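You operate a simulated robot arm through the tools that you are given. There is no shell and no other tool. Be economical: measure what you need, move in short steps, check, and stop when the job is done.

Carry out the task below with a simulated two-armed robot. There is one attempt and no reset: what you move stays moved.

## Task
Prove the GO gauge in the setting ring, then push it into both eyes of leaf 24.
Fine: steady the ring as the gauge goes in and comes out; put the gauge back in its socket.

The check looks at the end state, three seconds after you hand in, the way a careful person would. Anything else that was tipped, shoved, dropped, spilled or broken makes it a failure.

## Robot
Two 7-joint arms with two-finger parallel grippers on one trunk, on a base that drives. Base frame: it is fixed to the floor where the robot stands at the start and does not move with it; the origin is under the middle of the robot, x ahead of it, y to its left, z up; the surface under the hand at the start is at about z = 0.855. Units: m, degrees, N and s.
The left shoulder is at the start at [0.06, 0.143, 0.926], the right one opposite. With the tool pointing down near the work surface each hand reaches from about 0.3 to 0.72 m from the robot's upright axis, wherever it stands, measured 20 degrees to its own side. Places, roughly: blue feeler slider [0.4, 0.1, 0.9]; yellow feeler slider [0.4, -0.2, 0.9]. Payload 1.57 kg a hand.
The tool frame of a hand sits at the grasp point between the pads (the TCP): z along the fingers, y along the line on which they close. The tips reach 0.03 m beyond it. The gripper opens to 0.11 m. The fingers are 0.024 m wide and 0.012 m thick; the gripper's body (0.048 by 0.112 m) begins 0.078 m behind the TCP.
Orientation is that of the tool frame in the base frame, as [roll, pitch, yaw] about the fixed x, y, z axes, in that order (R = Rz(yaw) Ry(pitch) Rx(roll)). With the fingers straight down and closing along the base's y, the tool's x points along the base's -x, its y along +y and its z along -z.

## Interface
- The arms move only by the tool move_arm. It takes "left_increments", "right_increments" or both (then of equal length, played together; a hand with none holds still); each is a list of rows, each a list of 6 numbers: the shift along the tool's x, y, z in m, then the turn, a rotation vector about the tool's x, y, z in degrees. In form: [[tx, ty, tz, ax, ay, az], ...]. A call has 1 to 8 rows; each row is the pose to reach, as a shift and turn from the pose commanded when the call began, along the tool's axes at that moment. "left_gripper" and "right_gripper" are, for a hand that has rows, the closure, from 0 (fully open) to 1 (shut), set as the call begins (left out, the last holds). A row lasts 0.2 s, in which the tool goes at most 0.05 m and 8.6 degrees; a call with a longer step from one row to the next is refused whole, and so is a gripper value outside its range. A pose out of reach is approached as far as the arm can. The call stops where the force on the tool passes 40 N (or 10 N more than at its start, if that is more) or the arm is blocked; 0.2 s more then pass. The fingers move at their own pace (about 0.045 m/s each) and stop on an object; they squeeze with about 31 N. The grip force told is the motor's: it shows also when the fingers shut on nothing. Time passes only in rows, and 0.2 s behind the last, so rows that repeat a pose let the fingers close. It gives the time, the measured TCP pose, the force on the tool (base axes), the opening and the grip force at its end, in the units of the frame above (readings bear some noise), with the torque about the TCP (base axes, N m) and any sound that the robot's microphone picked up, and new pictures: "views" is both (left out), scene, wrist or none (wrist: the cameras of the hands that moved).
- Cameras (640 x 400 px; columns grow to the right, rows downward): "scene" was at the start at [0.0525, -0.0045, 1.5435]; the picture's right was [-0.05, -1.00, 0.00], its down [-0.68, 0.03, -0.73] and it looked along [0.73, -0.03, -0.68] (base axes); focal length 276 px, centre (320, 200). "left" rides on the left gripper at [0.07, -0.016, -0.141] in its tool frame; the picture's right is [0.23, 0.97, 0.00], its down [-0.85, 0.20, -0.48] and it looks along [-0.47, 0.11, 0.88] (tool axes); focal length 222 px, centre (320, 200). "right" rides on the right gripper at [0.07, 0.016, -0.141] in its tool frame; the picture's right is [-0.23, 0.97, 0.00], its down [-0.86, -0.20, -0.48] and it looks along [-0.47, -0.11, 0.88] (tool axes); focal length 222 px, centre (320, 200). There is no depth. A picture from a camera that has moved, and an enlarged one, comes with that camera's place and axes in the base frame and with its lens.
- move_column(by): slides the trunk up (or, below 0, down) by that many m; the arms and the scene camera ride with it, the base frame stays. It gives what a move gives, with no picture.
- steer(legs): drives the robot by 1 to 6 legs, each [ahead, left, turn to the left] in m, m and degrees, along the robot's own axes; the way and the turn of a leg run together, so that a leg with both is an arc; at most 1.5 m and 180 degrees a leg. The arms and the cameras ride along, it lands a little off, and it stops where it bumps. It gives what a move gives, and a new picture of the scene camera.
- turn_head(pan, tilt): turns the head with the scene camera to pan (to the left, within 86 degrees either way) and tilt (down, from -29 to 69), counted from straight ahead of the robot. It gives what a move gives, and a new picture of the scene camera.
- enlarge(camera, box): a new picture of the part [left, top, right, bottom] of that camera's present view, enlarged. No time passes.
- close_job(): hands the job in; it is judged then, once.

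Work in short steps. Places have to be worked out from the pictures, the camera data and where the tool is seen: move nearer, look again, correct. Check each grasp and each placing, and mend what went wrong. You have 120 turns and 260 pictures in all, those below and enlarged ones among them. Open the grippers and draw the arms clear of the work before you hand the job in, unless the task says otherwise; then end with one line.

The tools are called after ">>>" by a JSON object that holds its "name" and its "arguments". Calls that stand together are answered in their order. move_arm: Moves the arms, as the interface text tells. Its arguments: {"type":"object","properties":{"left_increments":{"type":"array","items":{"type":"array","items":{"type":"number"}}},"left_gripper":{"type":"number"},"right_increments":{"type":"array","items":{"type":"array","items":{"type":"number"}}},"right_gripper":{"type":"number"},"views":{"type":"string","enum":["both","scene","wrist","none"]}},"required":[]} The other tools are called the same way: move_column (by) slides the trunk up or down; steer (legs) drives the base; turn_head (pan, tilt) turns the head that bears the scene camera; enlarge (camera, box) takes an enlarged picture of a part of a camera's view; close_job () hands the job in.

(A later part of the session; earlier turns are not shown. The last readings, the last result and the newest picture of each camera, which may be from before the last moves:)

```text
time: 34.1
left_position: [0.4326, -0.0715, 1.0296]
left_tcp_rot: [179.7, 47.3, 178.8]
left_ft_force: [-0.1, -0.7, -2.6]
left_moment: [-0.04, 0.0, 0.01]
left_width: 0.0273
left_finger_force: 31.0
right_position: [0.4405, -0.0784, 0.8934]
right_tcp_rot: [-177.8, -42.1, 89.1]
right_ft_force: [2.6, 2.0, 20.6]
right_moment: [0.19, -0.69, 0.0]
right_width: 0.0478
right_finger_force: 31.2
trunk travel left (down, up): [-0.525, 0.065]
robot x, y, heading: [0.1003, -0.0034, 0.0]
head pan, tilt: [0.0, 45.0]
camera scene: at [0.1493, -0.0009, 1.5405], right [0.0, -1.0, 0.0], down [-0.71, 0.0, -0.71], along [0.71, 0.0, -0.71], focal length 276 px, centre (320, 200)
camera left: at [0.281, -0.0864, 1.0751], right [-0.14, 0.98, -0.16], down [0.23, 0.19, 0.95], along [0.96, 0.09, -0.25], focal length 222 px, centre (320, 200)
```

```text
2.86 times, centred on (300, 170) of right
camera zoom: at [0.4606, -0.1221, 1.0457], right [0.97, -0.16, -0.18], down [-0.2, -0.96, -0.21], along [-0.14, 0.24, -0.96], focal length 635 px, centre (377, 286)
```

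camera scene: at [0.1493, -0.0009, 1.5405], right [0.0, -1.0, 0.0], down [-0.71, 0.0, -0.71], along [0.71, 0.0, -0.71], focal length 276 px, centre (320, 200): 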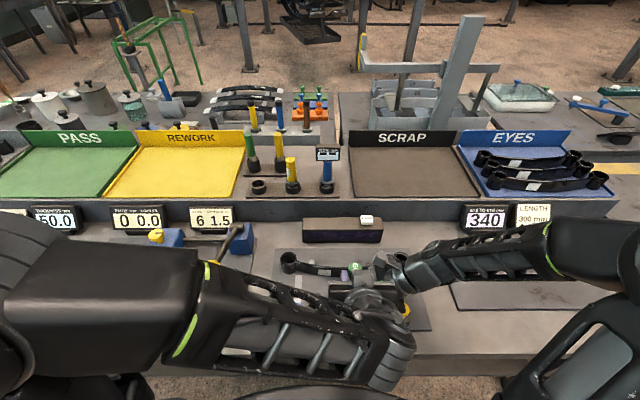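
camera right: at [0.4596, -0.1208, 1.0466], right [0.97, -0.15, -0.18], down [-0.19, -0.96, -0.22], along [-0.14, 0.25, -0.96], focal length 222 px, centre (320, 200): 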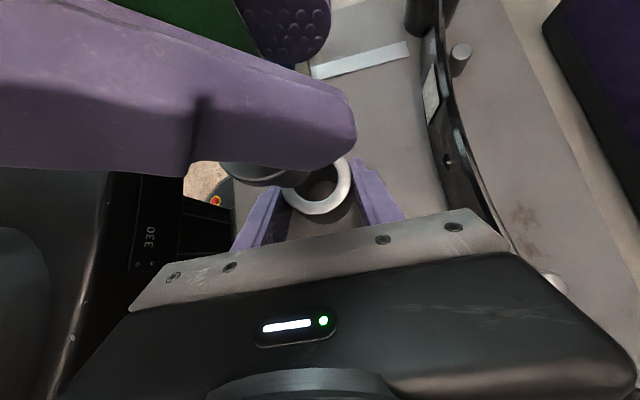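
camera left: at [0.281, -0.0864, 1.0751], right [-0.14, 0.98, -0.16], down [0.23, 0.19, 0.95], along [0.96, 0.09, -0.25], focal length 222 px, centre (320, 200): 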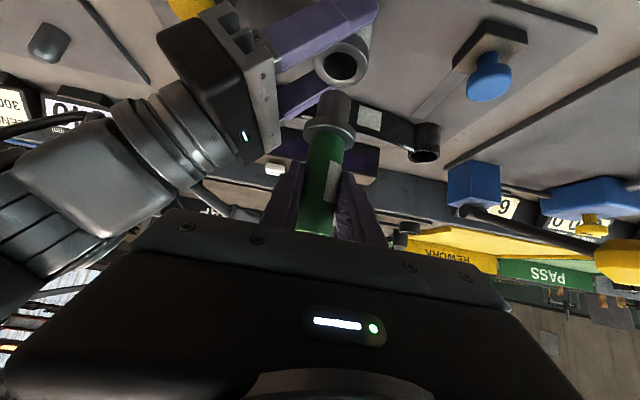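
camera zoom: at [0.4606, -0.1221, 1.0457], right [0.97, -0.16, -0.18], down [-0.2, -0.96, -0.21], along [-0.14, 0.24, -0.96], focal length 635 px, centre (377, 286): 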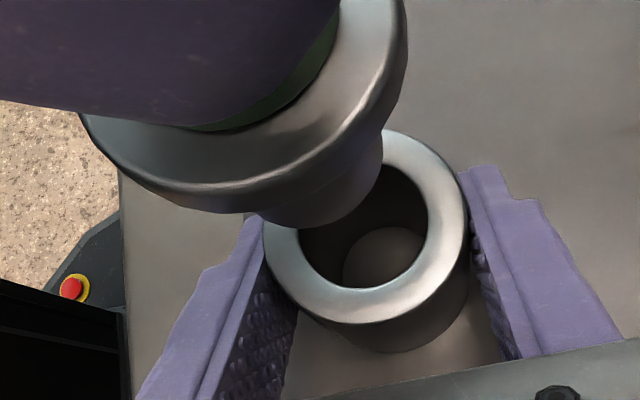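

The gauge came out cleanly and the ring stayed put. The left hand carries the gauge toward the left eye while the right hand opens on the ring in place.

>>> {"name": "move_arm", "arguments": {"left_increments": [[-0.0153, 0.0319, 0.0163, 0, 0, 0], [-0.0305, 0.0637, 0.0326, 0, 0, 0], [-0.0458, 0.0956, 0.049, 0, 0, 0], [-0.061, 0.1274, 0.0653, 0, 0, 0], [-0.0763, 0.1593, 0.0816, 0, 0, 0], [-0.0763, 0.1593, 0.0816, 0, 0, 0]], "right_increments": [[0, 0, 0, 0, 0, 0], [0, 0, 0, 0, 0, 0], [0, 0, 0, 0, 0, 0], [0, 0, 0, 0, 0, 0], [0, 0, 0, 0, 0, 0], [0, 0, 0, 0, 0, 0]], "right_gripper": 0.25, "views": "wrist"}}

```text
time: 35.5
left_position: [0.547, 0.0852, 1.0304]
left_tcp_rot: [179.8, 47.3, 179.0]
left_ft_force: [-0.2, -0.9, -1.7]
left_moment: [-0.01, 0.0, 0.03]
left_width: 0.027
left_finger_force: 31.4
right_position: [0.4416, -0.0795, 0.8957]
right_tcp_rot: [-177.7, -42.2, 89.1]
right_ft_force: [-0.8, 0.1, 0.0]
right_moment: [-0.01, 0.02, -0.02]
right_width: 0.0826
right_finger_force: 0.1
trunk travel left (down, up): [-0.525, 0.065]
robot x, y, heading: [0.1, -0.0007, -0.2]
head pan, tilt: [0.0, 45.0]
camera right: at [0.4612, -0.1227, 1.0453], right [0.97, -0.16, -0.18], down [-0.2, -0.96, -0.21], along [-0.14, 0.24, -0.96], focal length 222 px, centre (320, 200)
camera left: at [0.3955, 0.0711, 1.0764], right [-0.14, 0.98, -0.16], down [0.23, 0.19, 0.95], along [0.96, 0.09, -0.25], focal length 222 px, centre (320, 200)
```

right: 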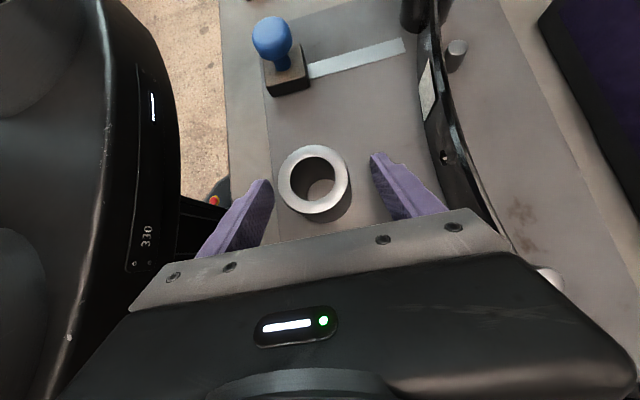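
left: 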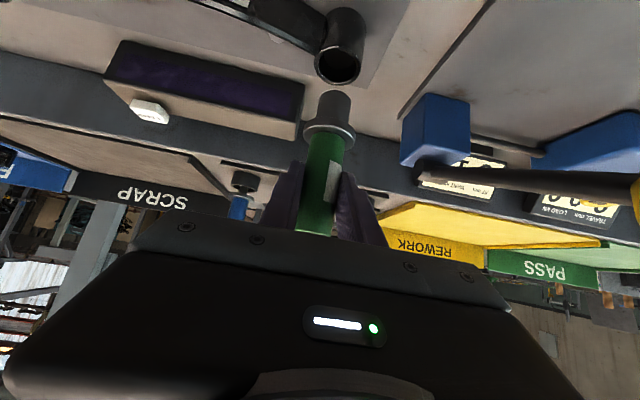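

The ring stands undisturbed. The right hand backs out along its axis; meanwhile I enlarge the left view for the left eye.

>>> {"name": "move_arm", "arguments": {"right_increments": [[0, 0, -0.03, 0, 0, 0], [0, 0, -0.07, 0, 0, 0], [0, 0, -0.11, 0, 0, 0], [0, 0, -0.145, 0, 0, 0], [0, 0.03, -0.18, 0, 0, 0], [-0.02, 0.06, -0.205, 0, 0, 0], [-0.04, 0.09, -0.23, 0, 0, 0]], "views": "none"}}

>>> {"name": "enlarge", "arguments": {"camera": "left", "box": [280, 0, 400, 100]}}

>>> {"name": "enlarge", "arguments": {"camera": "left", "box": [270, 80, 390, 180]}}

>>> {"name": "enlarge", "arguments": {"camera": "scene", "box": [250, 230, 440, 340]}}

```text
time: 37.1
left_position: [0.5487, 0.0852, 1.0301]
left_tcp_rot: [179.8, 47.3, 179.0]
left_ft_force: [-0.2, 0.1, -2.9]
left_moment: [0.01, 0.02, 0.01]
left_width: 0.0272
left_finger_force: 31.0
right_position: [0.5384, -0.2637, 1.0357]
right_tcp_rot: [-177.8, -42.3, 89.0]
right_ft_force: [0.4, 0.1, -0.1]
right_moment: [0.03, 0.04, 0.01]
right_width: 0.0826
right_finger_force: 0.0
trunk travel left (down, up): [-0.525, 0.065]
robot x, y, heading: [0.0994, 0.0006, -0.3]
head pan, tilt: [0.0, 45.0]
```

```text
4.00 times, centred on (340, 50) of left
camera zoom: at [0.3961, 0.0705, 1.0761], right [-0.14, 0.98, -0.16], down [0.23, 0.19, 0.95], along [0.96, 0.1, -0.25], focal length 888 px, centre (240, 800)
```

zoom: 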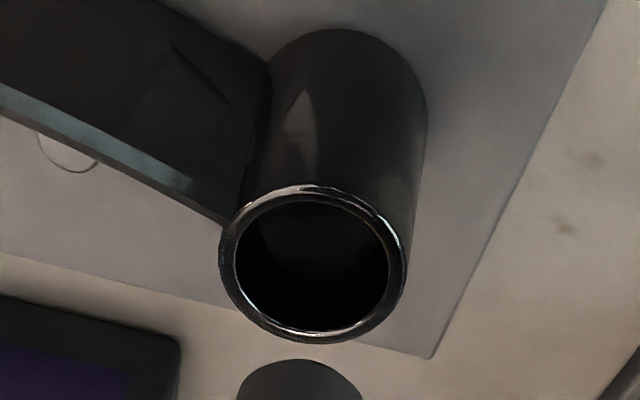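

```text
4.00 times, centred on (330, 130) of left
camera zoom: at [0.3961, 0.0705, 1.0761], right [-0.14, 0.98, -0.16], down [0.23, 0.19, 0.95], along [0.96, 0.1, -0.25], focal length 888 px, centre (280, 480)
```

zoom: 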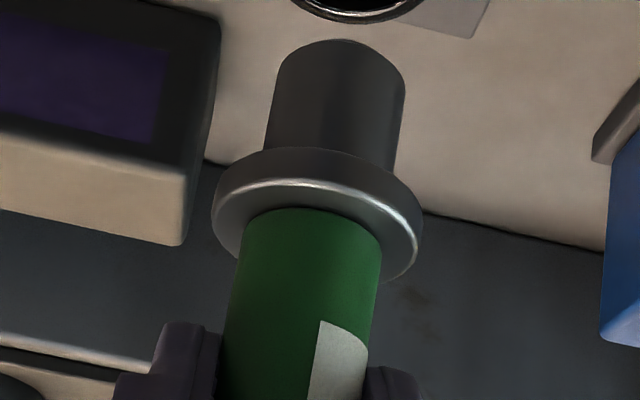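

```text
3.37 times, centred on (345, 285) of scene
camera zoom: at [0.1514, -0.0019, 1.5404], right [0.0, -1.0, 0.0], down [-0.71, 0.0, -0.71], along [0.71, 0.0, -0.71], focal length 930 px, centre (236, -86)
```

zoom: 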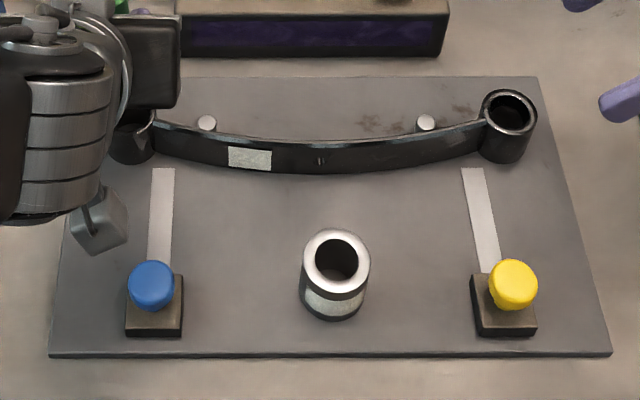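

Triangulated left-eye top: [0.565, 0.084, 0.902], bore visibly wider than the plug. The gauge axis is ~16 mm short in x and aligned in y; I move there and lower so that the plug hovers ~1.5 cm above.

>>> {"name": "move_arm", "arguments": {"left_increments": [[-0.0109, -0.0003, 0.0117, 0, 0, 0], [0.0011, -0.0003, 0.0229, 0, 0, 0], [0.0132, -0.0003, 0.0342, 0, 0, 0], [0.0132, -0.0003, 0.0342, 0, 0, 0]], "views": "none"}}

>>> {"name": "enlarge", "arguments": {"camera": "left", "box": [280, 40, 400, 140]}}

```text
time: 38.1
left_position: [0.5639, 0.0857, 0.9974]
left_tcp_rot: [179.7, 47.3, 179.0]
left_ft_force: [0.0, 0.5, -2.7]
left_moment: [0.0, 0.01, 0.02]
left_width: 0.0271
left_finger_force: 30.9
right_position: [0.5383, -0.263, 1.0382]
right_tcp_rot: [-177.8, -42.2, 89.1]
right_ft_force: [0.5, 0.7, -0.9]
right_moment: [0.02, -0.03, -0.01]
right_width: 0.0828
right_finger_force: 0.0
trunk travel left (down, up): [-0.525, 0.065]
robot x, y, heading: [0.0926, -0.0024, -0.0]
head pan, tilt: [0.0, 45.0]
```

```text
4.00 times, centred on (340, 90) of left
camera zoom: at [0.4118, 0.0706, 1.043], right [-0.14, 0.98, -0.16], down [0.23, 0.19, 0.95], along [0.96, 0.1, -0.25], focal length 888 px, centre (240, 640)
```

zoom: 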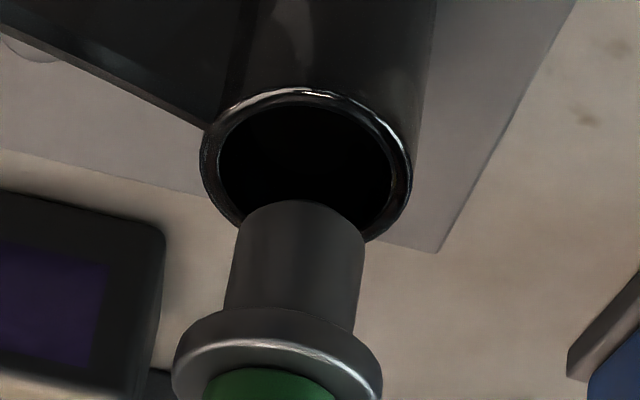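

The plug is near the bore in x, ~2 mm too far in +y, ~1.5 cm above. I correct and lower 11 mm, then look again.

>>> {"name": "move_arm", "arguments": {"left_increments": [[0.0007, -0.0018, -0.0007, 0, 0, 0], [0.0087, -0.0018, 0.0068, 0, 0, 0], [0.0087, -0.0018, 0.0068, 0, 0, 0]], "views": "none"}}

>>> {"name": "enlarge", "arguments": {"camera": "left", "box": [280, 40, 400, 140]}}

```text
time: 38.9
left_position: [0.5636, 0.0826, 0.9881]
left_tcp_rot: [179.7, 47.4, 179.0]
left_ft_force: [-5.9, -0.5, 8.1]
left_moment: [-0.03, 0.31, 0.01]
left_width: 0.027
left_finger_force: 30.7
right_position: [0.537, -0.2619, 1.038]
right_tcp_rot: [-178.0, -42.1, 89.1]
right_ft_force: [-0.4, 0.1, -0.3]
right_moment: [0.01, -0.03, -0.03]
right_width: 0.0826
right_finger_force: 0.0
trunk travel left (down, up): [-0.525, 0.065]
robot x, y, heading: [0.1025, -0.0051, -0.2]
head pan, tilt: [0.0, 45.0]
```

```text
4.00 times, centred on (340, 90) of left
camera zoom: at [0.4104, 0.0685, 1.0327], right [-0.14, 0.98, -0.17], down [0.23, 0.19, 0.95], along [0.96, 0.09, -0.25], focal length 888 px, centre (240, 640)
```

zoom: 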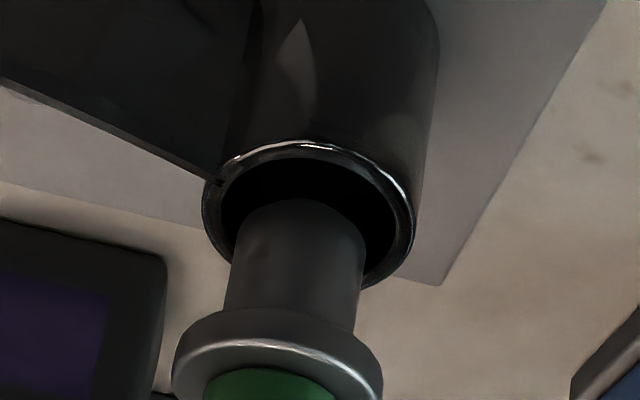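

The plug touched the far rim (force -6 N x, +8 N z), so it is ~7 mm too far forward. I raise a little, shift back 7 mm, +1 mm in y, and lower slightly.

>>> {"name": "move_arm", "arguments": {"left_increments": [[-0.0022, 0, -0.002, 0, 0, 0], [0.0026, 0.0011, -0.0071, 0, 0, 0], [0.0026, 0.0011, -0.0071, 0, 0, 0], [0.0063, 0.0011, -0.0037, 0, 0, 0]], "views": "none"}}

>>> {"name": "enlarge", "arguments": {"camera": "left", "box": [280, 40, 400, 140]}}

```text
time: 39.9
left_position: [0.5572, 0.0859, 0.9842]
left_tcp_rot: [179.8, 47.3, 179.0]
left_ft_force: [-0.4, 0.0, -2.9]
left_moment: [-0.01, 0.03, 0.02]
left_width: 0.0268
left_finger_force: 31.4
right_position: [0.5383, -0.2631, 1.0358]
right_tcp_rot: [-177.8, -42.2, 89.1]
right_ft_force: [0.6, 0.3, 0.0]
right_moment: [-0.02, -0.01, -0.02]
right_width: 0.0825
right_finger_force: 0.1
trunk travel left (down, up): [-0.525, 0.065]
robot x, y, heading: [0.0985, 0.0002, -0.1]
head pan, tilt: [0.0, 45.0]
```

```text
4.00 times, centred on (340, 90) of left
camera zoom: at [0.4046, 0.07, 1.0299], right [-0.14, 0.98, -0.16], down [0.23, 0.19, 0.95], along [0.96, 0.1, -0.25], focal length 888 px, centre (240, 640)
```

zoom: 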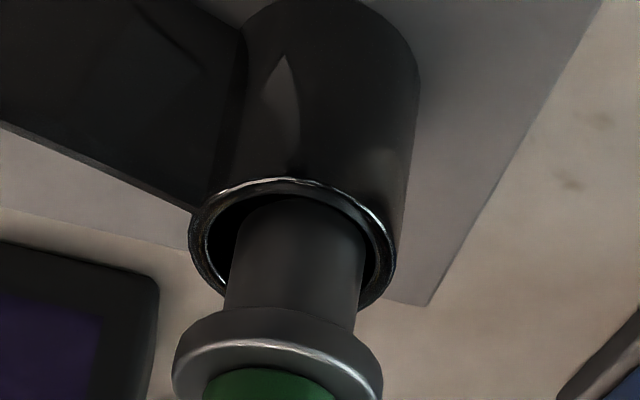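

Now free and well centred, with the plug entering the eye. I lower it until the flange seats.

>>> {"name": "move_arm", "arguments": {"left_increments": [[0.0044, 0, 0.0041, 0, 0, 0], [0.0088, 0, 0.0081, 0, 0, 0], [0.0131, 0, 0.0122, 0, 0, 0], [0.0168, 0, 0.0156, 0, 0, 0]], "views": "wrist"}}

>>> {"name": "enlarge", "arguments": {"camera": "left", "box": [270, 60, 390, 160]}}

```text
time: 40.9
left_position: [0.5611, 0.083, 0.9626]
left_tcp_rot: [179.7, 47.1, 179.0]
left_ft_force: [0.0, -0.1, -2.2]
left_moment: [0.04, -0.01, 0.01]
left_width: 0.0269
left_finger_force: 30.8
left hand out of reach, approached as far as the arm can: row 3, 4
right_position: [0.5382, -0.2629, 1.037]
right_tcp_rot: [-177.9, -42.3, 89.2]
right_ft_force: [-0.1, 0.4, -0.7]
right_moment: [0.01, 0.01, 0.01]
right_width: 0.0827
right_finger_force: 0.0
trunk travel left (down, up): [-0.525, 0.065]
robot x, y, heading: [0.0983, 0.0017, -0.1]
head pan, tilt: [0.0, 45.0]
camera left: at [0.4086, 0.0678, 1.0079], right [-0.14, 0.98, -0.16], down [0.23, 0.19, 0.95], along [0.96, 0.1, -0.26], focal length 222 px, centre (320, 200)
```

left: 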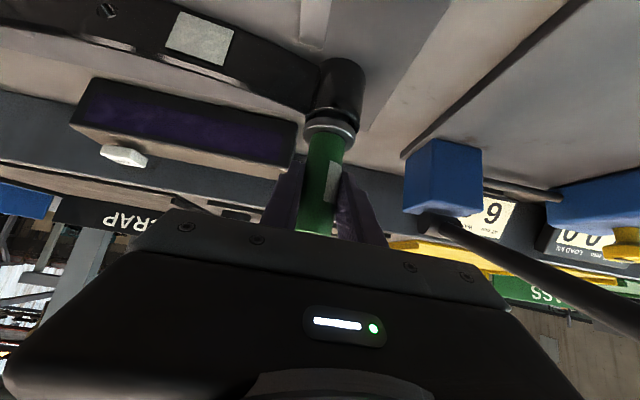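

```text
4.00 times, centred on (330, 110) of left
camera zoom: at [0.4086, 0.0678, 1.0079], right [-0.14, 0.98, -0.16], down [0.23, 0.19, 0.95], along [0.96, 0.1, -0.26], focal length 888 px, centre (280, 560)
```

zoom: 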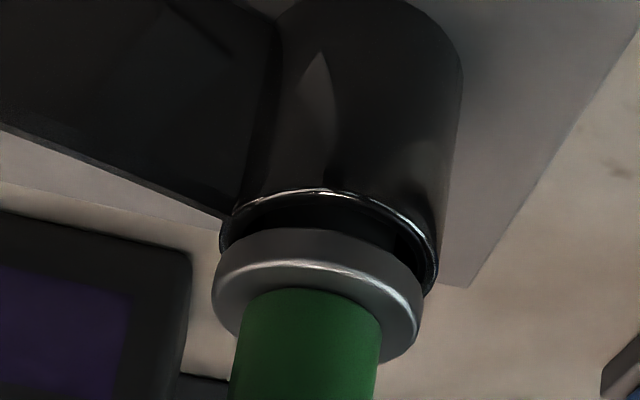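

The plug is deep in the left eye with a gap of ~5 mm; the arm says it is at its reach limit. I lower the trunk by 5 mm to seat it.

>>> {"name": "move_column", "arguments": {"by": -0.005}}

>>> {"name": "enlarge", "arguments": {"camera": "left", "box": [270, 60, 390, 160]}}

```text
time: 41.5
left_position: [0.5614, 0.0831, 0.9605]
left_tcp_rot: [179.6, 47.3, 179.1]
left_ft_force: [0.6, 2.1, 10.9]
left_moment: [0.08, -0.32, 0.0]
left_width: 0.0271
left_finger_force: 30.9
right_position: [0.5378, -0.2622, 1.0324]
right_tcp_rot: [-177.9, -42.2, 89.2]
right_ft_force: [-0.4, 0.6, 0.2]
right_moment: [-0.01, 0.02, -0.04]
right_width: 0.0825
right_finger_force: 0.1
trunk travel left (down, up): [-0.52, 0.07]
robot x, y, heading: [0.0978, 0.0009, -0.1]
head pan, tilt: [0.0, 45.0]
```

```text
4.00 times, centred on (330, 110) of left
camera zoom: at [0.4088, 0.0676, 1.0043], right [-0.14, 0.98, -0.16], down [0.23, 0.19, 0.95], along [0.96, 0.1, -0.25], focal length 888 px, centre (280, 560)
```

zoom: 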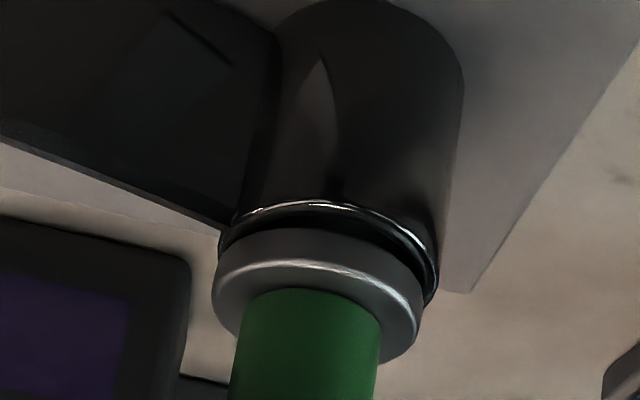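

Contact is building (~13 N) but a small gap seems to remain. I press 4 mm further by the trunk and look whether the gap closes.

>>> {"name": "move_column", "arguments": {"by": -0.004}}

>>> {"name": "enlarge", "arguments": {"camera": "left", "box": [280, 70, 376, 150]}}

```text
time: 42.0
left_position: [0.5608, 0.083, 0.9551]
left_tcp_rot: [179.7, 47.5, 179.0]
left_ft_force: [-0.9, 1.1, 25.7]
left_moment: [-0.14, -0.49, 0.06]
left_width: 0.0273
left_finger_force: 31.2
right_position: [0.5363, -0.2617, 1.0292]
right_tcp_rot: [-178.0, -42.2, 89.2]
right_ft_force: [0.6, 0.5, 0.1]
right_moment: [0.01, 0.01, -0.02]
right_width: 0.0826
right_finger_force: 0.0
trunk travel left (down, up): [-0.516, 0.074]
robot x, y, heading: [0.1015, -0.0032, -0.0]
head pan, tilt: [0.0, 45.0]
```

```text
5.00 times, centred on (328, 110) of left
camera zoom: at [0.4079, 0.0676, 1.0006], right [-0.14, 0.98, -0.16], down [0.23, 0.19, 0.95], along [0.96, 0.1, -0.25], focal length 1111 px, centre (280, 650)
```

zoom: 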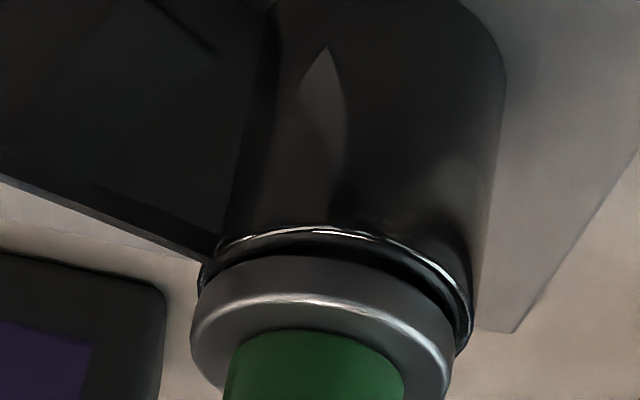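

The gauge even slid ~4 mm in the grip, so the flange is hard against the eye: it is fully in. I restore the trunk and lift the gauge out straight up.

>>> {"name": "move_column", "arguments": {"by": 0.009}}

>>> {"name": "move_arm", "arguments": {"left_increments": [[-0.0073, 0, -0.0068, 0, 0, 0], [-0.0146, 0, -0.0136, 0, 0, 0], [-0.0219, 0, -0.0204, 0, 0, 0], [-0.0292, 0, -0.0272, 0, 0, 0], [-0.0365, 0, -0.034, 0, 0, 0], [-0.0475, 0, -0.0442, 0, 0, 0], [-0.0475, 0, -0.0442, 0, 0, 0]], "views": "both"}}

>>> {"name": "enlarge", "arguments": {"camera": "left", "box": [270, 70, 390, 170]}}

```text
time: 42.6
left_position: [0.5606, 0.0841, 0.9604]
left_tcp_rot: [179.8, 46.9, 178.9]
left_ft_force: [1.2, 1.0, -1.9]
left_moment: [0.0, 0.02, 0.0]
left_width: 0.0271
left_finger_force: 31.3
right_position: [0.5378, -0.2635, 1.0358]
right_tcp_rot: [-177.7, -42.2, 89.1]
right_ft_force: [-1.0, -0.1, -1.0]
right_moment: [-0.03, 0.0, 0.01]
right_width: 0.0825
right_finger_force: 0.0
trunk travel left (down, up): [-0.525, 0.065]
robot x, y, heading: [0.1003, -0.0005, -0.2]
head pan, tilt: [0.0, 45.0]
```

```text
time: 44.2
left_position: [0.5611, 0.0833, 1.0276]
left_tcp_rot: [179.7, 47.1, 179.1]
left_ft_force: [0.8, 0.0, -2.8]
left_moment: [0.0, 0.0, 0.02]
left_width: 0.027
left_finger_force: 31.4
right_position: [0.5374, -0.2617, 1.0362]
right_tcp_rot: [-177.8, -42.3, 89.2]
right_ft_force: [0.2, 0.1, -0.5]
right_moment: [0.03, 0.0, 0.0]
right_width: 0.0823
right_finger_force: 0.1
trunk travel left (down, up): [-0.525, 0.065]
robot x, y, heading: [0.0975, -0.0015, -0.2]
head pan, tilt: [0.0, 45.0]
camera scene: at [0.1506, -0.0014, 1.5404], right [0.0, -1.0, 0.0], down [-0.71, 0.0, -0.71], along [0.71, 0.0, -0.71], focal length 276 px, centre (320, 200)
camera left: at [0.4089, 0.0674, 1.0727], right [-0.14, 0.98, -0.16], down [0.23, 0.19, 0.95], along [0.96, 0.1, -0.26], focal length 222 px, centre (320, 200)
```

scene: 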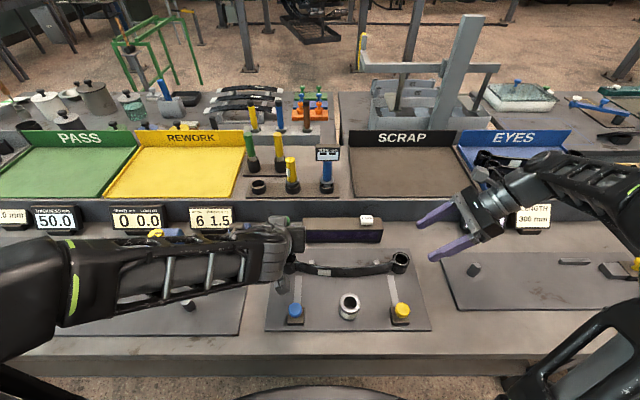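
left: 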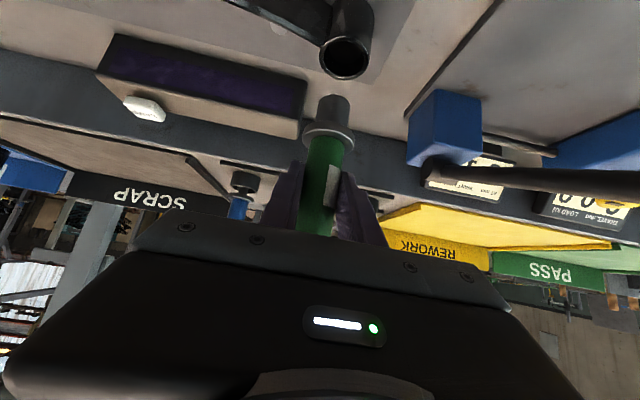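

```text
4.00 times, centred on (330, 120) of left
camera zoom: at [0.4089, 0.0674, 1.0727], right [-0.14, 0.98, -0.16], down [0.23, 0.19, 0.95], along [0.96, 0.1, -0.26], focal length 888 px, centre (280, 520)
```

zoom: 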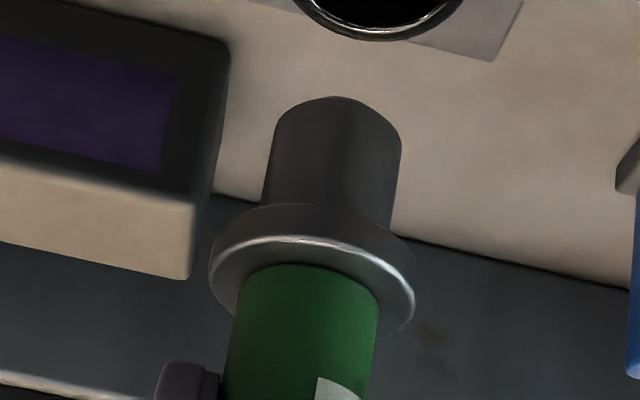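

The gauge is out and still straight in the grip. I clear the right hand away to the right so the left hand can reach the right eye, and locate that eye in the scene view.

>>> {"name": "move_arm", "arguments": {"right_increments": [[-0.0245, -0.0075, -0.0325, 0, 0, 0], [-0.049, -0.015, -0.065, 0, 0, 0], [-0.0735, -0.0225, -0.0975, 0, 0, 0], [-0.098, -0.03, -0.13, 0, 0, 0]], "views": "scene"}}

>>> {"name": "enlarge", "arguments": {"camera": "scene", "box": [270, 230, 430, 330]}}

```text
time: 45.2
left_position: [0.5617, 0.0833, 1.0271]
left_tcp_rot: [179.7, 47.1, 179.0]
left_ft_force: [0.3, -0.7, -2.2]
left_moment: [-0.02, 0.01, -0.02]
left_width: 0.027
left_finger_force: 30.9
right_position: [0.5262, -0.2857, 1.0379]
right_tcp_rot: [-178.7, -42.4, 89.2]
right_ft_force: [-0.1, 0.3, -0.1]
right_moment: [0.0, 0.03, 0.04]
right_width: 0.0824
right_finger_force: 0.1
right hand out of reach, approached as far as the arm can: row 1, 2, 3, 4
trunk travel left (down, up): [-0.525, 0.065]
robot x, y, heading: [0.0986, 0.0006, -0.2]
head pan, tilt: [0.0, 45.0]
camera scene: at [0.1511, -0.0006, 1.5404], right [0.0, -1.0, 0.0], down [-0.71, 0.0, -0.71], along [0.71, 0.0, -0.71], focal length 276 px, centre (320, 200)
```

scene: 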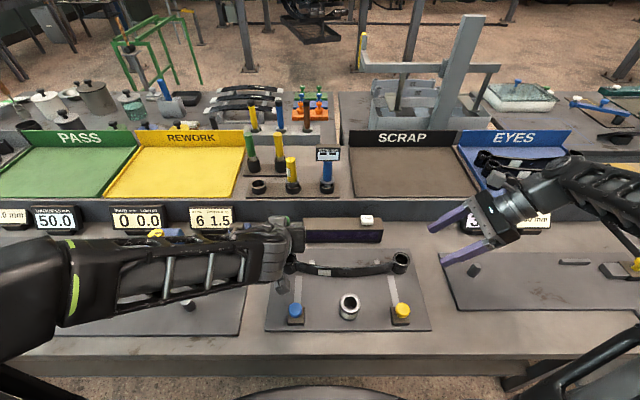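

```text
4.00 times, centred on (350, 280) of scene
camera zoom: at [0.1511, -0.0006, 1.5404], right [0.0, -1.0, 0.0], down [-0.71, 0.0, -0.71], along [0.71, 0.0, -0.71], focal length 1105 px, centre (200, -120)
```

zoom: 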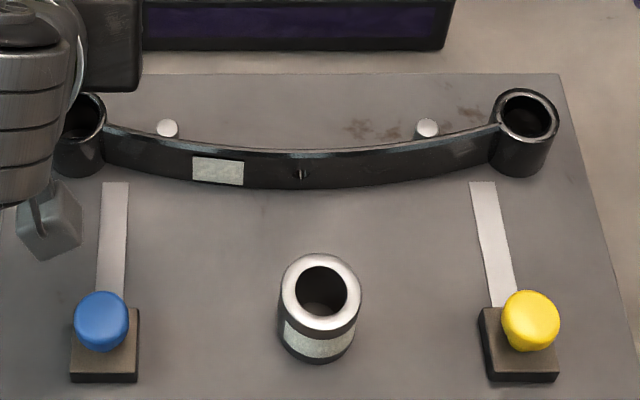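

The right arm needs its tilt undone to move out. I rotate it back to vertical; the right eye is confirmed at [0.564, -0.220, 0.902].

>>> {"name": "move_arm", "arguments": {"right_increments": [[0, 0, 0, 0, -8.4, 0], [0, 0, 0, 0, -16.8, 0], [0, 0, 0, 0, -25.2, 0], [0, 0, 0, 0, -33.6, 0], [0, 0, 0, 0, -42, 0]], "views": "none"}}

>>> {"name": "move_arm", "arguments": {"right_increments": [[-0.04, -0.01, -0.005, 0, 0, 0], [-0.08, -0.03, -0.01, 0, 0, 0], [-0.12, -0.05, -0.015, 0, 0, 0], [-0.16, -0.07, -0.02, 0, 0, 0]], "views": "scene"}}

```text
time: 46.4
left_position: [0.5617, 0.0832, 1.0273]
left_tcp_rot: [179.6, 47.1, 179.0]
left_ft_force: [-0.8, -0.4, -2.0]
left_moment: [0.02, 0.03, -0.01]
left_width: 0.0271
left_finger_force: 30.8
right_position: [0.5254, -0.2864, 1.0374]
right_tcp_rot: [-178.5, 0.0, 90.5]
right_ft_force: [0.2, -0.2, 0.0]
right_moment: [-0.01, -0.02, -0.02]
right_width: 0.0823
right_finger_force: 0.1
trunk travel left (down, up): [-0.525, 0.065]
robot x, y, heading: [0.1002, 0.0019, -0.3]
head pan, tilt: [0.0, 45.0]
```

```text
time: 47.4
left_position: [0.56, 0.0825, 1.0265]
left_tcp_rot: [179.7, 47.2, 179.0]
left_ft_force: [-0.3, -0.2, -2.3]
left_moment: [0.01, 0.06, 0.02]
left_width: 0.0268
left_finger_force: 31.2
right_position: [0.4574, -0.448, 1.0601]
right_tcp_rot: [-178.4, -0.2, 90.6]
right_ft_force: [-0.1, -1.2, 0.5]
right_moment: [0.01, -0.01, 0.0]
right_width: 0.0825
right_finger_force: 0.0
trunk travel left (down, up): [-0.525, 0.065]
robot x, y, heading: [0.0956, -0.0013, -0.1]
head pan, tilt: [0.0, 45.0]
camera scene: at [0.1501, -0.0019, 1.5404], right [0.0, -1.0, 0.0], down [-0.71, 0.0, -0.71], along [0.71, 0.0, -0.71], focal length 276 px, centre (320, 200)
```

scene: 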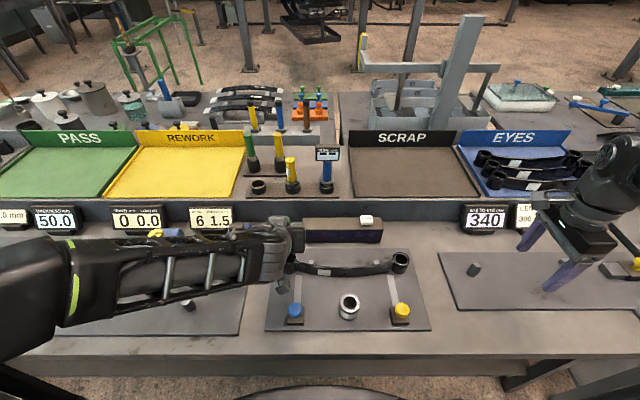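

The right hand is clear. I carry the gauge sideways in y to above the right eye.

>>> {"name": "move_arm", "arguments": {"left_increments": [[0, -0.043, 0, 0, 0, 0], [0, -0.086, 0, 0, 0, 0], [0, -0.13, 0, 0, 0, 0], [0, -0.173, 0, 0, 0, 0], [0, -0.216, 0, 0, 0, 0], [0, -0.26, 0, 0, 0, 0], [0, -0.3025, 0, 0, 0, 0], [0, -0.3025, 0, 0, 0, 0]], "views": "wrist"}}

>>> {"name": "enlarge", "arguments": {"camera": "left", "box": [270, 20, 390, 120]}}

```text
time: 49.2
left_position: [0.5557, -0.2197, 1.0259]
left_tcp_rot: [179.7, 47.1, 178.9]
left_ft_force: [0.1, 0.3, -2.9]
left_moment: [-0.01, 0.04, 0.04]
left_width: 0.027
left_finger_force: 31.1
right_position: [0.4565, -0.4462, 1.0599]
right_tcp_rot: [-178.4, -0.2, 90.5]
right_ft_force: [0.9, -0.3, -0.1]
right_moment: [-0.06, -0.01, 0.01]
right_width: 0.0827
right_finger_force: 0.0
trunk travel left (down, up): [-0.525, 0.065]
robot x, y, heading: [0.0998, -0.0044, 0.1]
head pan, tilt: [0.0, 45.0]
camera left: at [0.4048, -0.2354, 1.0713], right [-0.14, 0.98, -0.16], down [0.23, 0.19, 0.95], along [0.96, 0.1, -0.26], focal length 222 px, centre (320, 200)
```

left: 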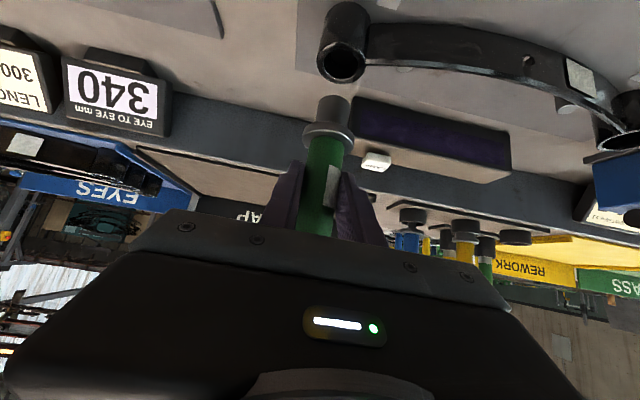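

```text
4.00 times, centred on (330, 70) of left
camera zoom: at [0.4048, -0.2354, 1.0713], right [-0.14, 0.98, -0.16], down [0.23, 0.19, 0.95], along [0.96, 0.1, -0.26], focal length 888 px, centre (280, 720)
```

zoom: 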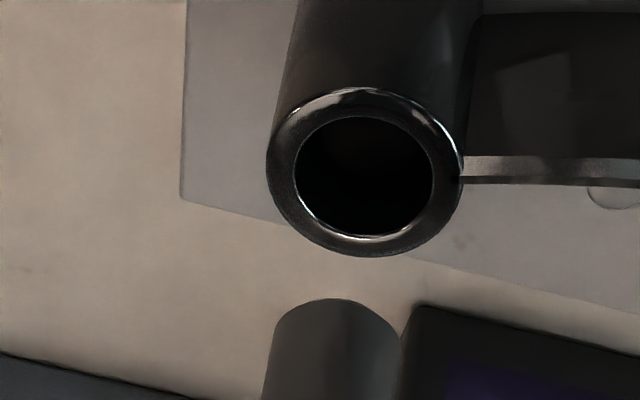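

The right eye's bore (≈32 mm) is narrower than the left's but still wider than the plug. Left-frame estimate: [0.5645, -0.2204]; I lower 36 mm to hover ~5 mm above with a 1 mm correction.

>>> {"name": "move_arm", "arguments": {"left_increments": [[0.008, 0.0007, 0.0089, 0, 0, 0], [0.0168, 0.0007, 0.0171, 0, 0, 0], [0.0256, 0.0007, 0.0253, 0, 0, 0], [0.0256, 0.0007, 0.0253, 0, 0, 0]], "views": "none"}}

>>> {"name": "enlarge", "arguments": {"camera": "left", "box": [280, 40, 400, 140]}}

```text
time: 50.2
left_position: [0.5574, -0.2184, 0.9892]
left_tcp_rot: [179.8, 47.1, 179.0]
left_ft_force: [-0.2, 0.1, -3.2]
left_moment: [-0.02, 0.02, -0.03]
left_width: 0.0268
left_finger_force: 31.0
right_position: [0.4571, -0.4476, 1.0593]
right_tcp_rot: [-178.4, -0.1, 90.5]
right_ft_force: [-0.2, 0.1, 0.4]
right_moment: [0.0, 0.01, -0.02]
right_width: 0.0826
right_finger_force: 0.1
trunk travel left (down, up): [-0.525, 0.065]
robot x, y, heading: [0.0976, -0.0004, -0.5]
head pan, tilt: [0.0, 45.0]
```

```text
4.00 times, centred on (340, 90) of left
camera zoom: at [0.4052, -0.2341, 1.0359], right [-0.14, 0.98, -0.16], down [0.23, 0.19, 0.95], along [0.96, 0.1, -0.26], focal length 888 px, centre (240, 640)
```

zoom: 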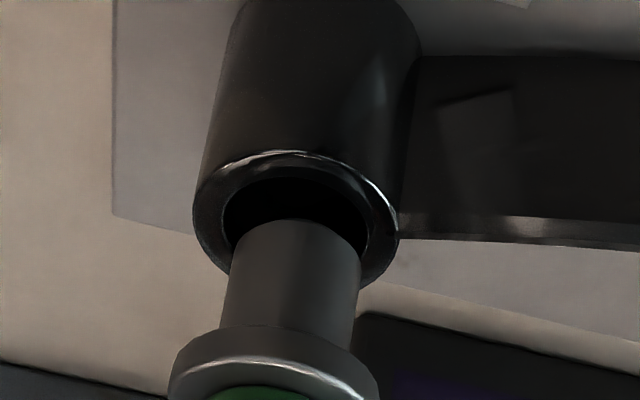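

The plug is ~5 mm above the bore; slightly far in x (~3 mm) and +y (~1 mm). I correct and lower 6 mm.

>>> {"name": "move_arm", "arguments": {"left_increments": [[0.002, -0.0012, -0.0022, 0, 0, 0], [0.002, -0.0012, -0.0022, 0, 0, 0], [0.0064, -0.0012, 0.0019, 0, 0, 0]], "views": "none"}}

>>> {"name": "enlarge", "arguments": {"camera": "left", "box": [280, 40, 400, 140]}}

```text
time: 51.0
left_position: [0.5541, -0.2207, 0.9847]
left_tcp_rot: [179.7, 47.2, 179.0]
left_ft_force: [0.5, 0.2, -2.3]
left_moment: [0.02, 0.05, 0.04]
left_width: 0.0271
left_finger_force: 31.5
right_position: [0.4581, -0.4467, 1.06]
right_tcp_rot: [-178.4, -0.2, 90.5]
right_ft_force: [0.0, 0.0, 0.7]
right_moment: [0.02, -0.03, 0.0]
right_width: 0.0826
right_finger_force: 0.0
trunk travel left (down, up): [-0.525, 0.065]
robot x, y, heading: [0.0968, -0.0029, 0.0]
head pan, tilt: [0.0, 45.0]
```

```text
4.00 times, centred on (340, 90) of left
camera zoom: at [0.4023, -0.2354, 1.0301], right [-0.14, 0.98, -0.16], down [0.23, 0.19, 0.95], along [0.96, 0.1, -0.26], focal length 888 px, centre (240, 640)
```

zoom: 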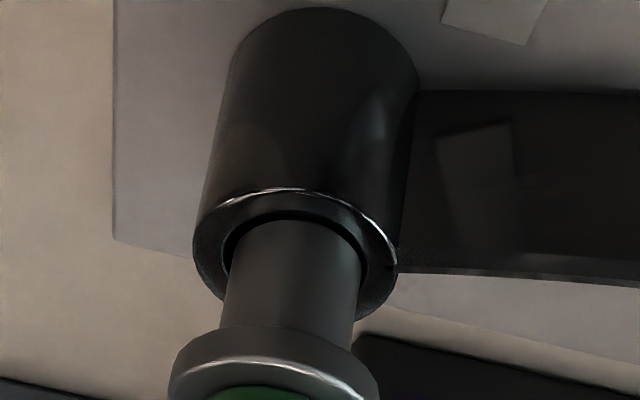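

Well centred, plug end at the rim. I lower straight down ~30 mm with the force stop as guard.

>>> {"name": "move_arm", "arguments": {"left_increments": [[0.0044, 0, 0.0041, 0, 0, 0], [0.0088, 0, 0.0081, 0, 0, 0], [0.0131, 0, 0.0122, 0, 0, 0], [0.0175, 0, 0.0163, 0, 0, 0], [0.0219, 0, 0.0204, 0, 0, 0]], "views": "none"}}

>>> {"name": "enlarge", "arguments": {"camera": "left", "box": [280, 60, 400, 160]}}

```text
time: 52.2
left_position: [0.5551, -0.221, 0.9547]
left_tcp_rot: [179.7, 47.2, 179.0]
left_ft_force: [0.3, -0.3, 5.0]
left_moment: [0.0, -0.22, 0.0]
left_width: 0.0268
left_finger_force: 30.7
right_position: [0.4564, -0.4473, 1.06]
right_tcp_rot: [-178.4, -0.3, 90.6]
right_ft_force: [0.0, -0.4, -0.2]
right_moment: [-0.02, 0.04, 0.01]
right_width: 0.0826
right_finger_force: 0.2
trunk travel left (down, up): [-0.525, 0.065]
robot x, y, heading: [0.1002, -0.0001, -0.0]
head pan, tilt: [0.0, 45.0]
```

```text
4.00 times, centred on (340, 110) of left
camera zoom: at [0.4022, -0.2358, 1.001], right [-0.14, 0.98, -0.16], down [0.23, 0.19, 0.95], along [0.96, 0.1, -0.25], focal length 888 px, centre (240, 560)
```

zoom: 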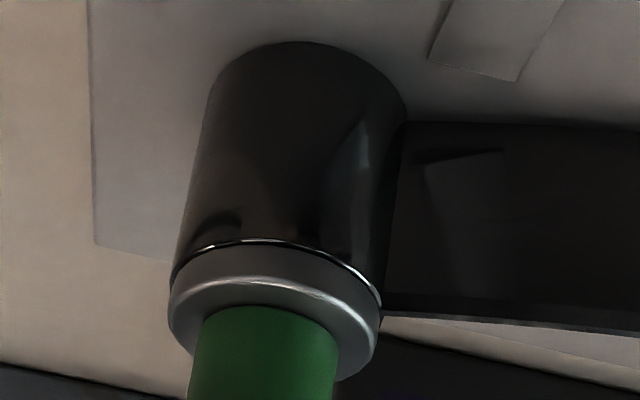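

Flush: the flange is seated on the right eye. I lift the gauge straight out.

>>> {"name": "move_arm", "arguments": {"left_increments": [[-0.0073, 0, -0.0068, 0, 0, 0], [-0.0146, 0, -0.0136, 0, 0, 0], [-0.0219, 0, -0.0204, 0, 0, 0], [-0.0292, 0, -0.0272, 0, 0, 0], [-0.0402, 0, -0.0374, 0, 0, 0], [-0.0548, 0, -0.051, 0, 0, 0], [-0.0767, 0, -0.0714, 0, 0, 0], [-0.0767, 0, -0.0714, 0, 0, 0]], "views": "both"}}

>>> {"name": "enlarge", "arguments": {"camera": "scene", "box": [250, 220, 442, 340]}}

```text
time: 54.0
left_position: [0.5561, -0.2201, 1.0594]
left_tcp_rot: [179.7, 47.2, 178.9]
left_ft_force: [-0.3, 0.4, -2.5]
left_moment: [-0.04, 0.03, -0.01]
left_width: 0.0271
left_finger_force: 31.1
right_position: [0.4581, -0.4475, 1.0602]
right_tcp_rot: [-178.4, -0.2, 90.5]
right_ft_force: [0.9, -0.1, 0.6]
right_moment: [0.02, 0.01, 0.03]
right_width: 0.0829
right_finger_force: 0.2
trunk travel left (down, up): [-0.525, 0.065]
robot x, y, heading: [0.0979, -0.001, -0.1]
head pan, tilt: [0.0, 45.0]
camera scene: at [0.1506, -0.0018, 1.5404], right [0.0, -1.0, 0.0], down [-0.71, 0.0, -0.71], along [0.71, 0.0, -0.71], focal length 276 px, centre (320, 200)
camera left: at [0.4027, -0.2358, 1.1054], right [-0.14, 0.98, -0.16], down [0.23, 0.19, 0.95], along [0.96, 0.1, -0.26], focal length 222 px, centre (320, 200)
```

scene: 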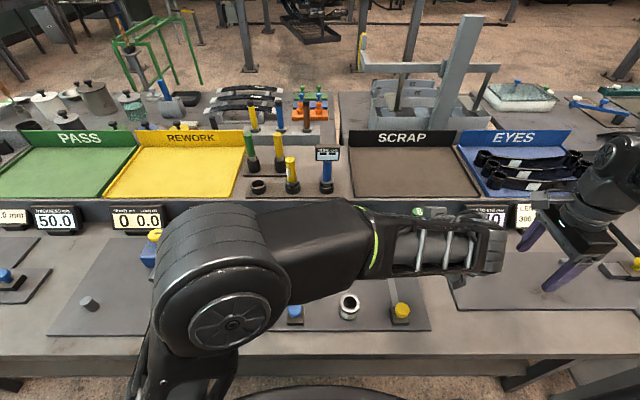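
left: 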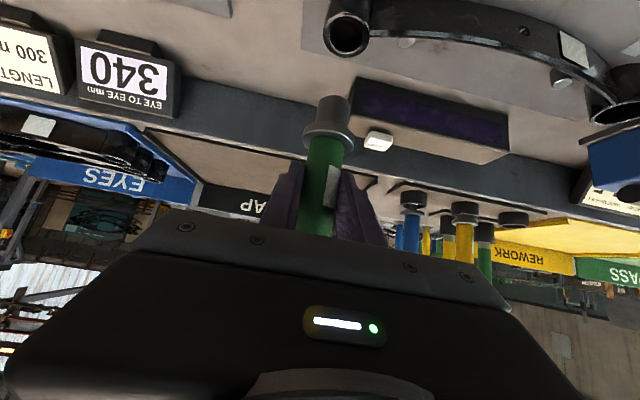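

```text
3.33 times, centred on (346, 280) of scene
camera zoom: at [0.1506, -0.0018, 1.5404], right [0.0, -1.0, 0.0], down [-0.71, 0.0, -0.71], along [0.71, 0.0, -0.71], focal length 921 px, centre (233, -67)
```

zoom: 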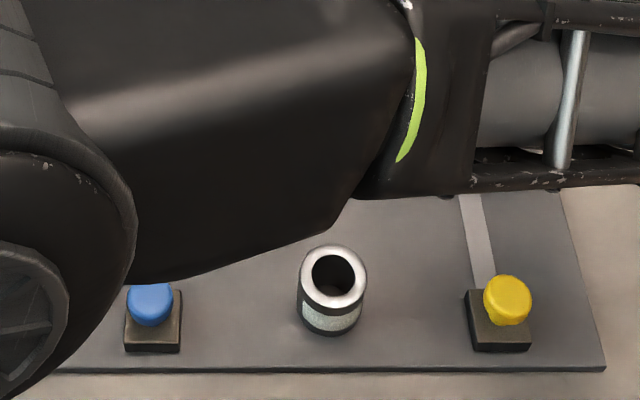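

Ring and sliders are undisturbed. I carry the gauge left (+y), rising 4 cm, to line up with its socket.

>>> {"name": "move_arm", "arguments": {"left_increments": [[-0.0031, 0.0485, -0.0041, 0, 0, 0], [-0.0062, 0.097, -0.0082, 0, 0, 0], [-0.0093, 0.1455, -0.0123, 0, 0, 0], [-0.0124, 0.194, -0.0164, 0, 0, 0], [-0.0155, 0.2425, -0.0205, 0, 0, 0], [-0.0186, 0.291, -0.0246, 0, 0, 0], [-0.0217, 0.3395, -0.0287, 0, 0, 0], [-0.0246, 0.388, -0.033, 0, 0, 0]], "views": "both"}}

>>> {"name": "enlarge", "arguments": {"camera": "scene", "box": [232, 160, 296, 200]}}

```text
time: 55.8
left_position: [0.5493, 0.1673, 1.0996]
left_tcp_rot: [179.7, 47.2, 179.0]
left_ft_force: [0.8, 0.8, -2.0]
left_moment: [0.01, 0.0, 0.0]
left_width: 0.0271
left_finger_force: 30.6
right_position: [0.4576, -0.4459, 1.0602]
right_tcp_rot: [-178.4, -0.1, 90.5]
right_ft_force: [0.0, -0.3, 0.7]
right_moment: [-0.02, 0.01, 0.03]
right_width: 0.0824
right_finger_force: 0.0
trunk travel left (down, up): [-0.525, 0.065]
robot x, y, heading: [0.0977, -0.0006, -0.1]
head pan, tilt: [0.0, 45.0]
camera scene: at [0.1498, -0.0005, 1.5405], right [0.0, -1.0, 0.0], down [-0.71, 0.0, -0.71], along [0.71, 0.0, -0.71], focal length 276 px, centre (320, 200)
camera left: at [0.3983, 0.1526, 1.1455], right [-0.14, 0.98, -0.16], down [0.23, 0.19, 0.95], along [0.96, 0.1, -0.26], focal length 222 px, centre (320, 200)
```

scene: 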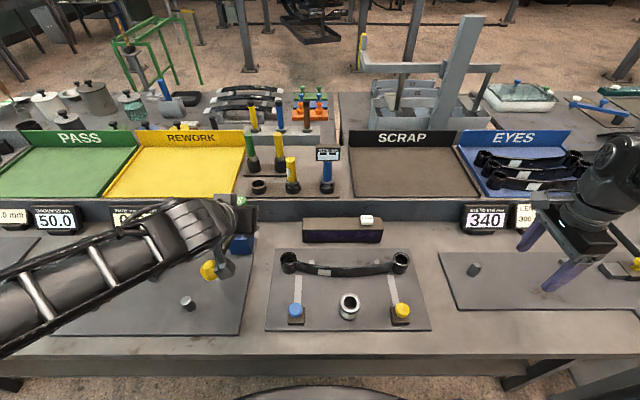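
left: 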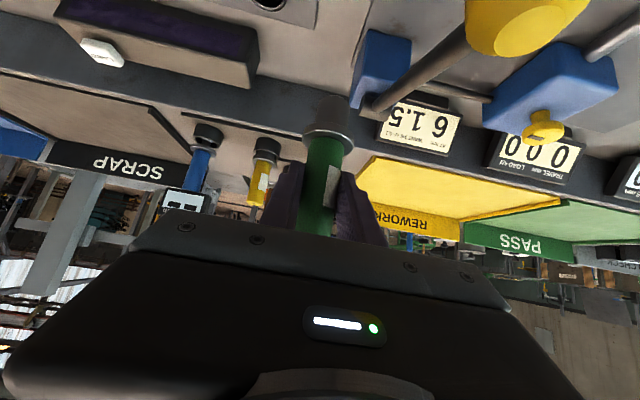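

```text
10.00 times, centred on (264, 180) of scene
camera zoom: at [0.1498, -0.0005, 1.5405], right [0.0, -1.0, 0.0], down [-0.71, 0.0, -0.71], along [0.71, 0.0, -0.71], focal length 2762 px, centre (880, 400)
```

zoom: 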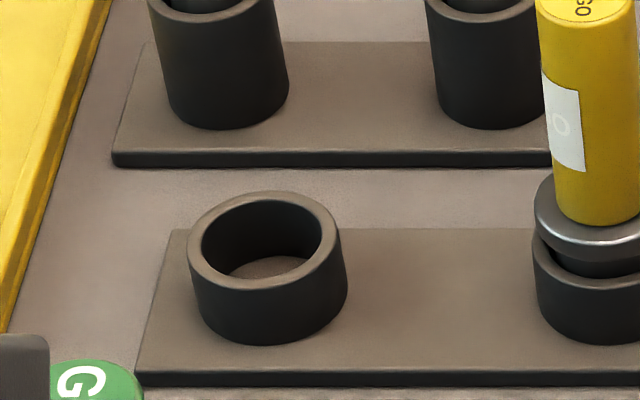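

The socket's bore is ~37 mm wide; its axis should be at ≈[0.778, 0.187] with its rim at z≈0.982. I move the gauge forward to hover just short of it at TCP [0.755, 0.186, 1.09].

>>> {"name": "move_arm", "arguments": {"left_increments": [[-0.0265, 0.0046, 0.0314, 0, 0, 0], [-0.053, 0.0092, 0.0628, 0, 0, 0], [-0.0796, 0.0137, 0.0941, 0, 0, 0], [-0.1061, 0.0183, 0.1255, 0, 0, 0], [-0.1326, 0.0229, 0.1569, 0, 0, 0], [-0.1326, 0.0229, 0.1569, 0, 0, 0]], "views": "both"}}

>>> {"name": "enlarge", "arguments": {"camera": "left", "box": [280, 20, 400, 120]}}

>>> {"name": "enlarge", "arguments": {"camera": "scene", "box": [225, 130, 305, 200]}}

```text
time: 57.2
left_position: [0.7574, 0.1869, 1.0909]
left_tcp_rot: [179.7, 47.2, 179.1]
left_ft_force: [-0.5, 0.2, -2.8]
left_moment: [0.0, -0.02, -0.03]
left_width: 0.0269
left_finger_force: 31.2
right_position: [0.4561, -0.4458, 1.0601]
right_tcp_rot: [-178.5, -0.3, 90.5]
right_ft_force: [0.1, 0.0, -0.1]
right_moment: [-0.02, -0.04, -0.01]
right_width: 0.0826
right_finger_force: 0.0
trunk travel left (down, up): [-0.525, 0.065]
robot x, y, heading: [0.0979, 0.0032, -0.0]
head pan, tilt: [0.0, 45.0]
camera scene: at [0.1498, -0.0013, 1.5405], right [0.0, -1.0, 0.0], down [-0.71, 0.0, -0.71], along [0.71, 0.0, -0.71], focal length 276 px, centre (320, 200)
camera left: at [0.6046, 0.1722, 1.1367], right [-0.14, 0.98, -0.16], down [0.23, 0.19, 0.95], along [0.96, 0.1, -0.25], focal length 222 px, centre (320, 200)
```

scene: 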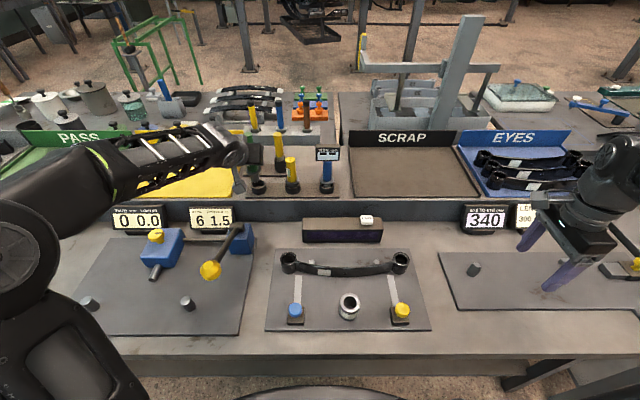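
left: 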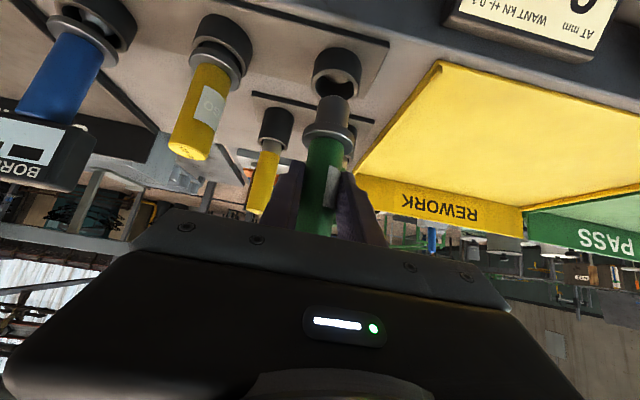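

```text
4.00 times, centred on (340, 70) of left
camera zoom: at [0.6046, 0.1722, 1.1367], right [-0.14, 0.98, -0.16], down [0.23, 0.19, 0.95], along [0.96, 0.1, -0.25], focal length 888 px, centre (240, 720)
```

zoom: 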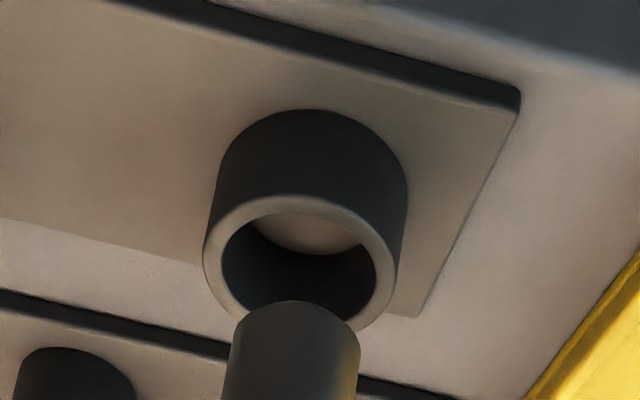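

```text
5.71 times, centred on (265, 165) of scene
camera zoom: at [0.1498, -0.0013, 1.5405], right [0.0, -1.0, 0.0], down [-0.71, 0.0, -0.71], along [0.71, 0.0, -0.71], focal length 1578 px, centre (634, 400)
```

zoom: 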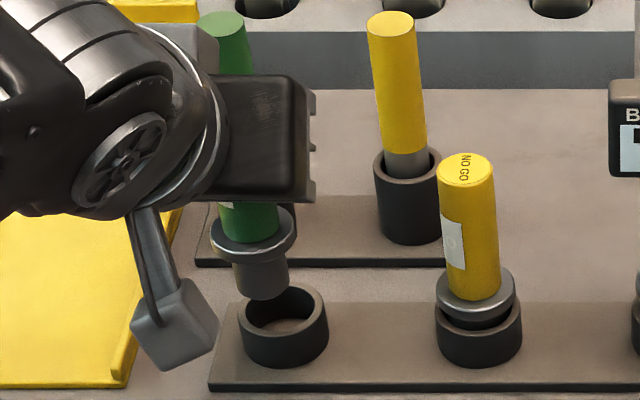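

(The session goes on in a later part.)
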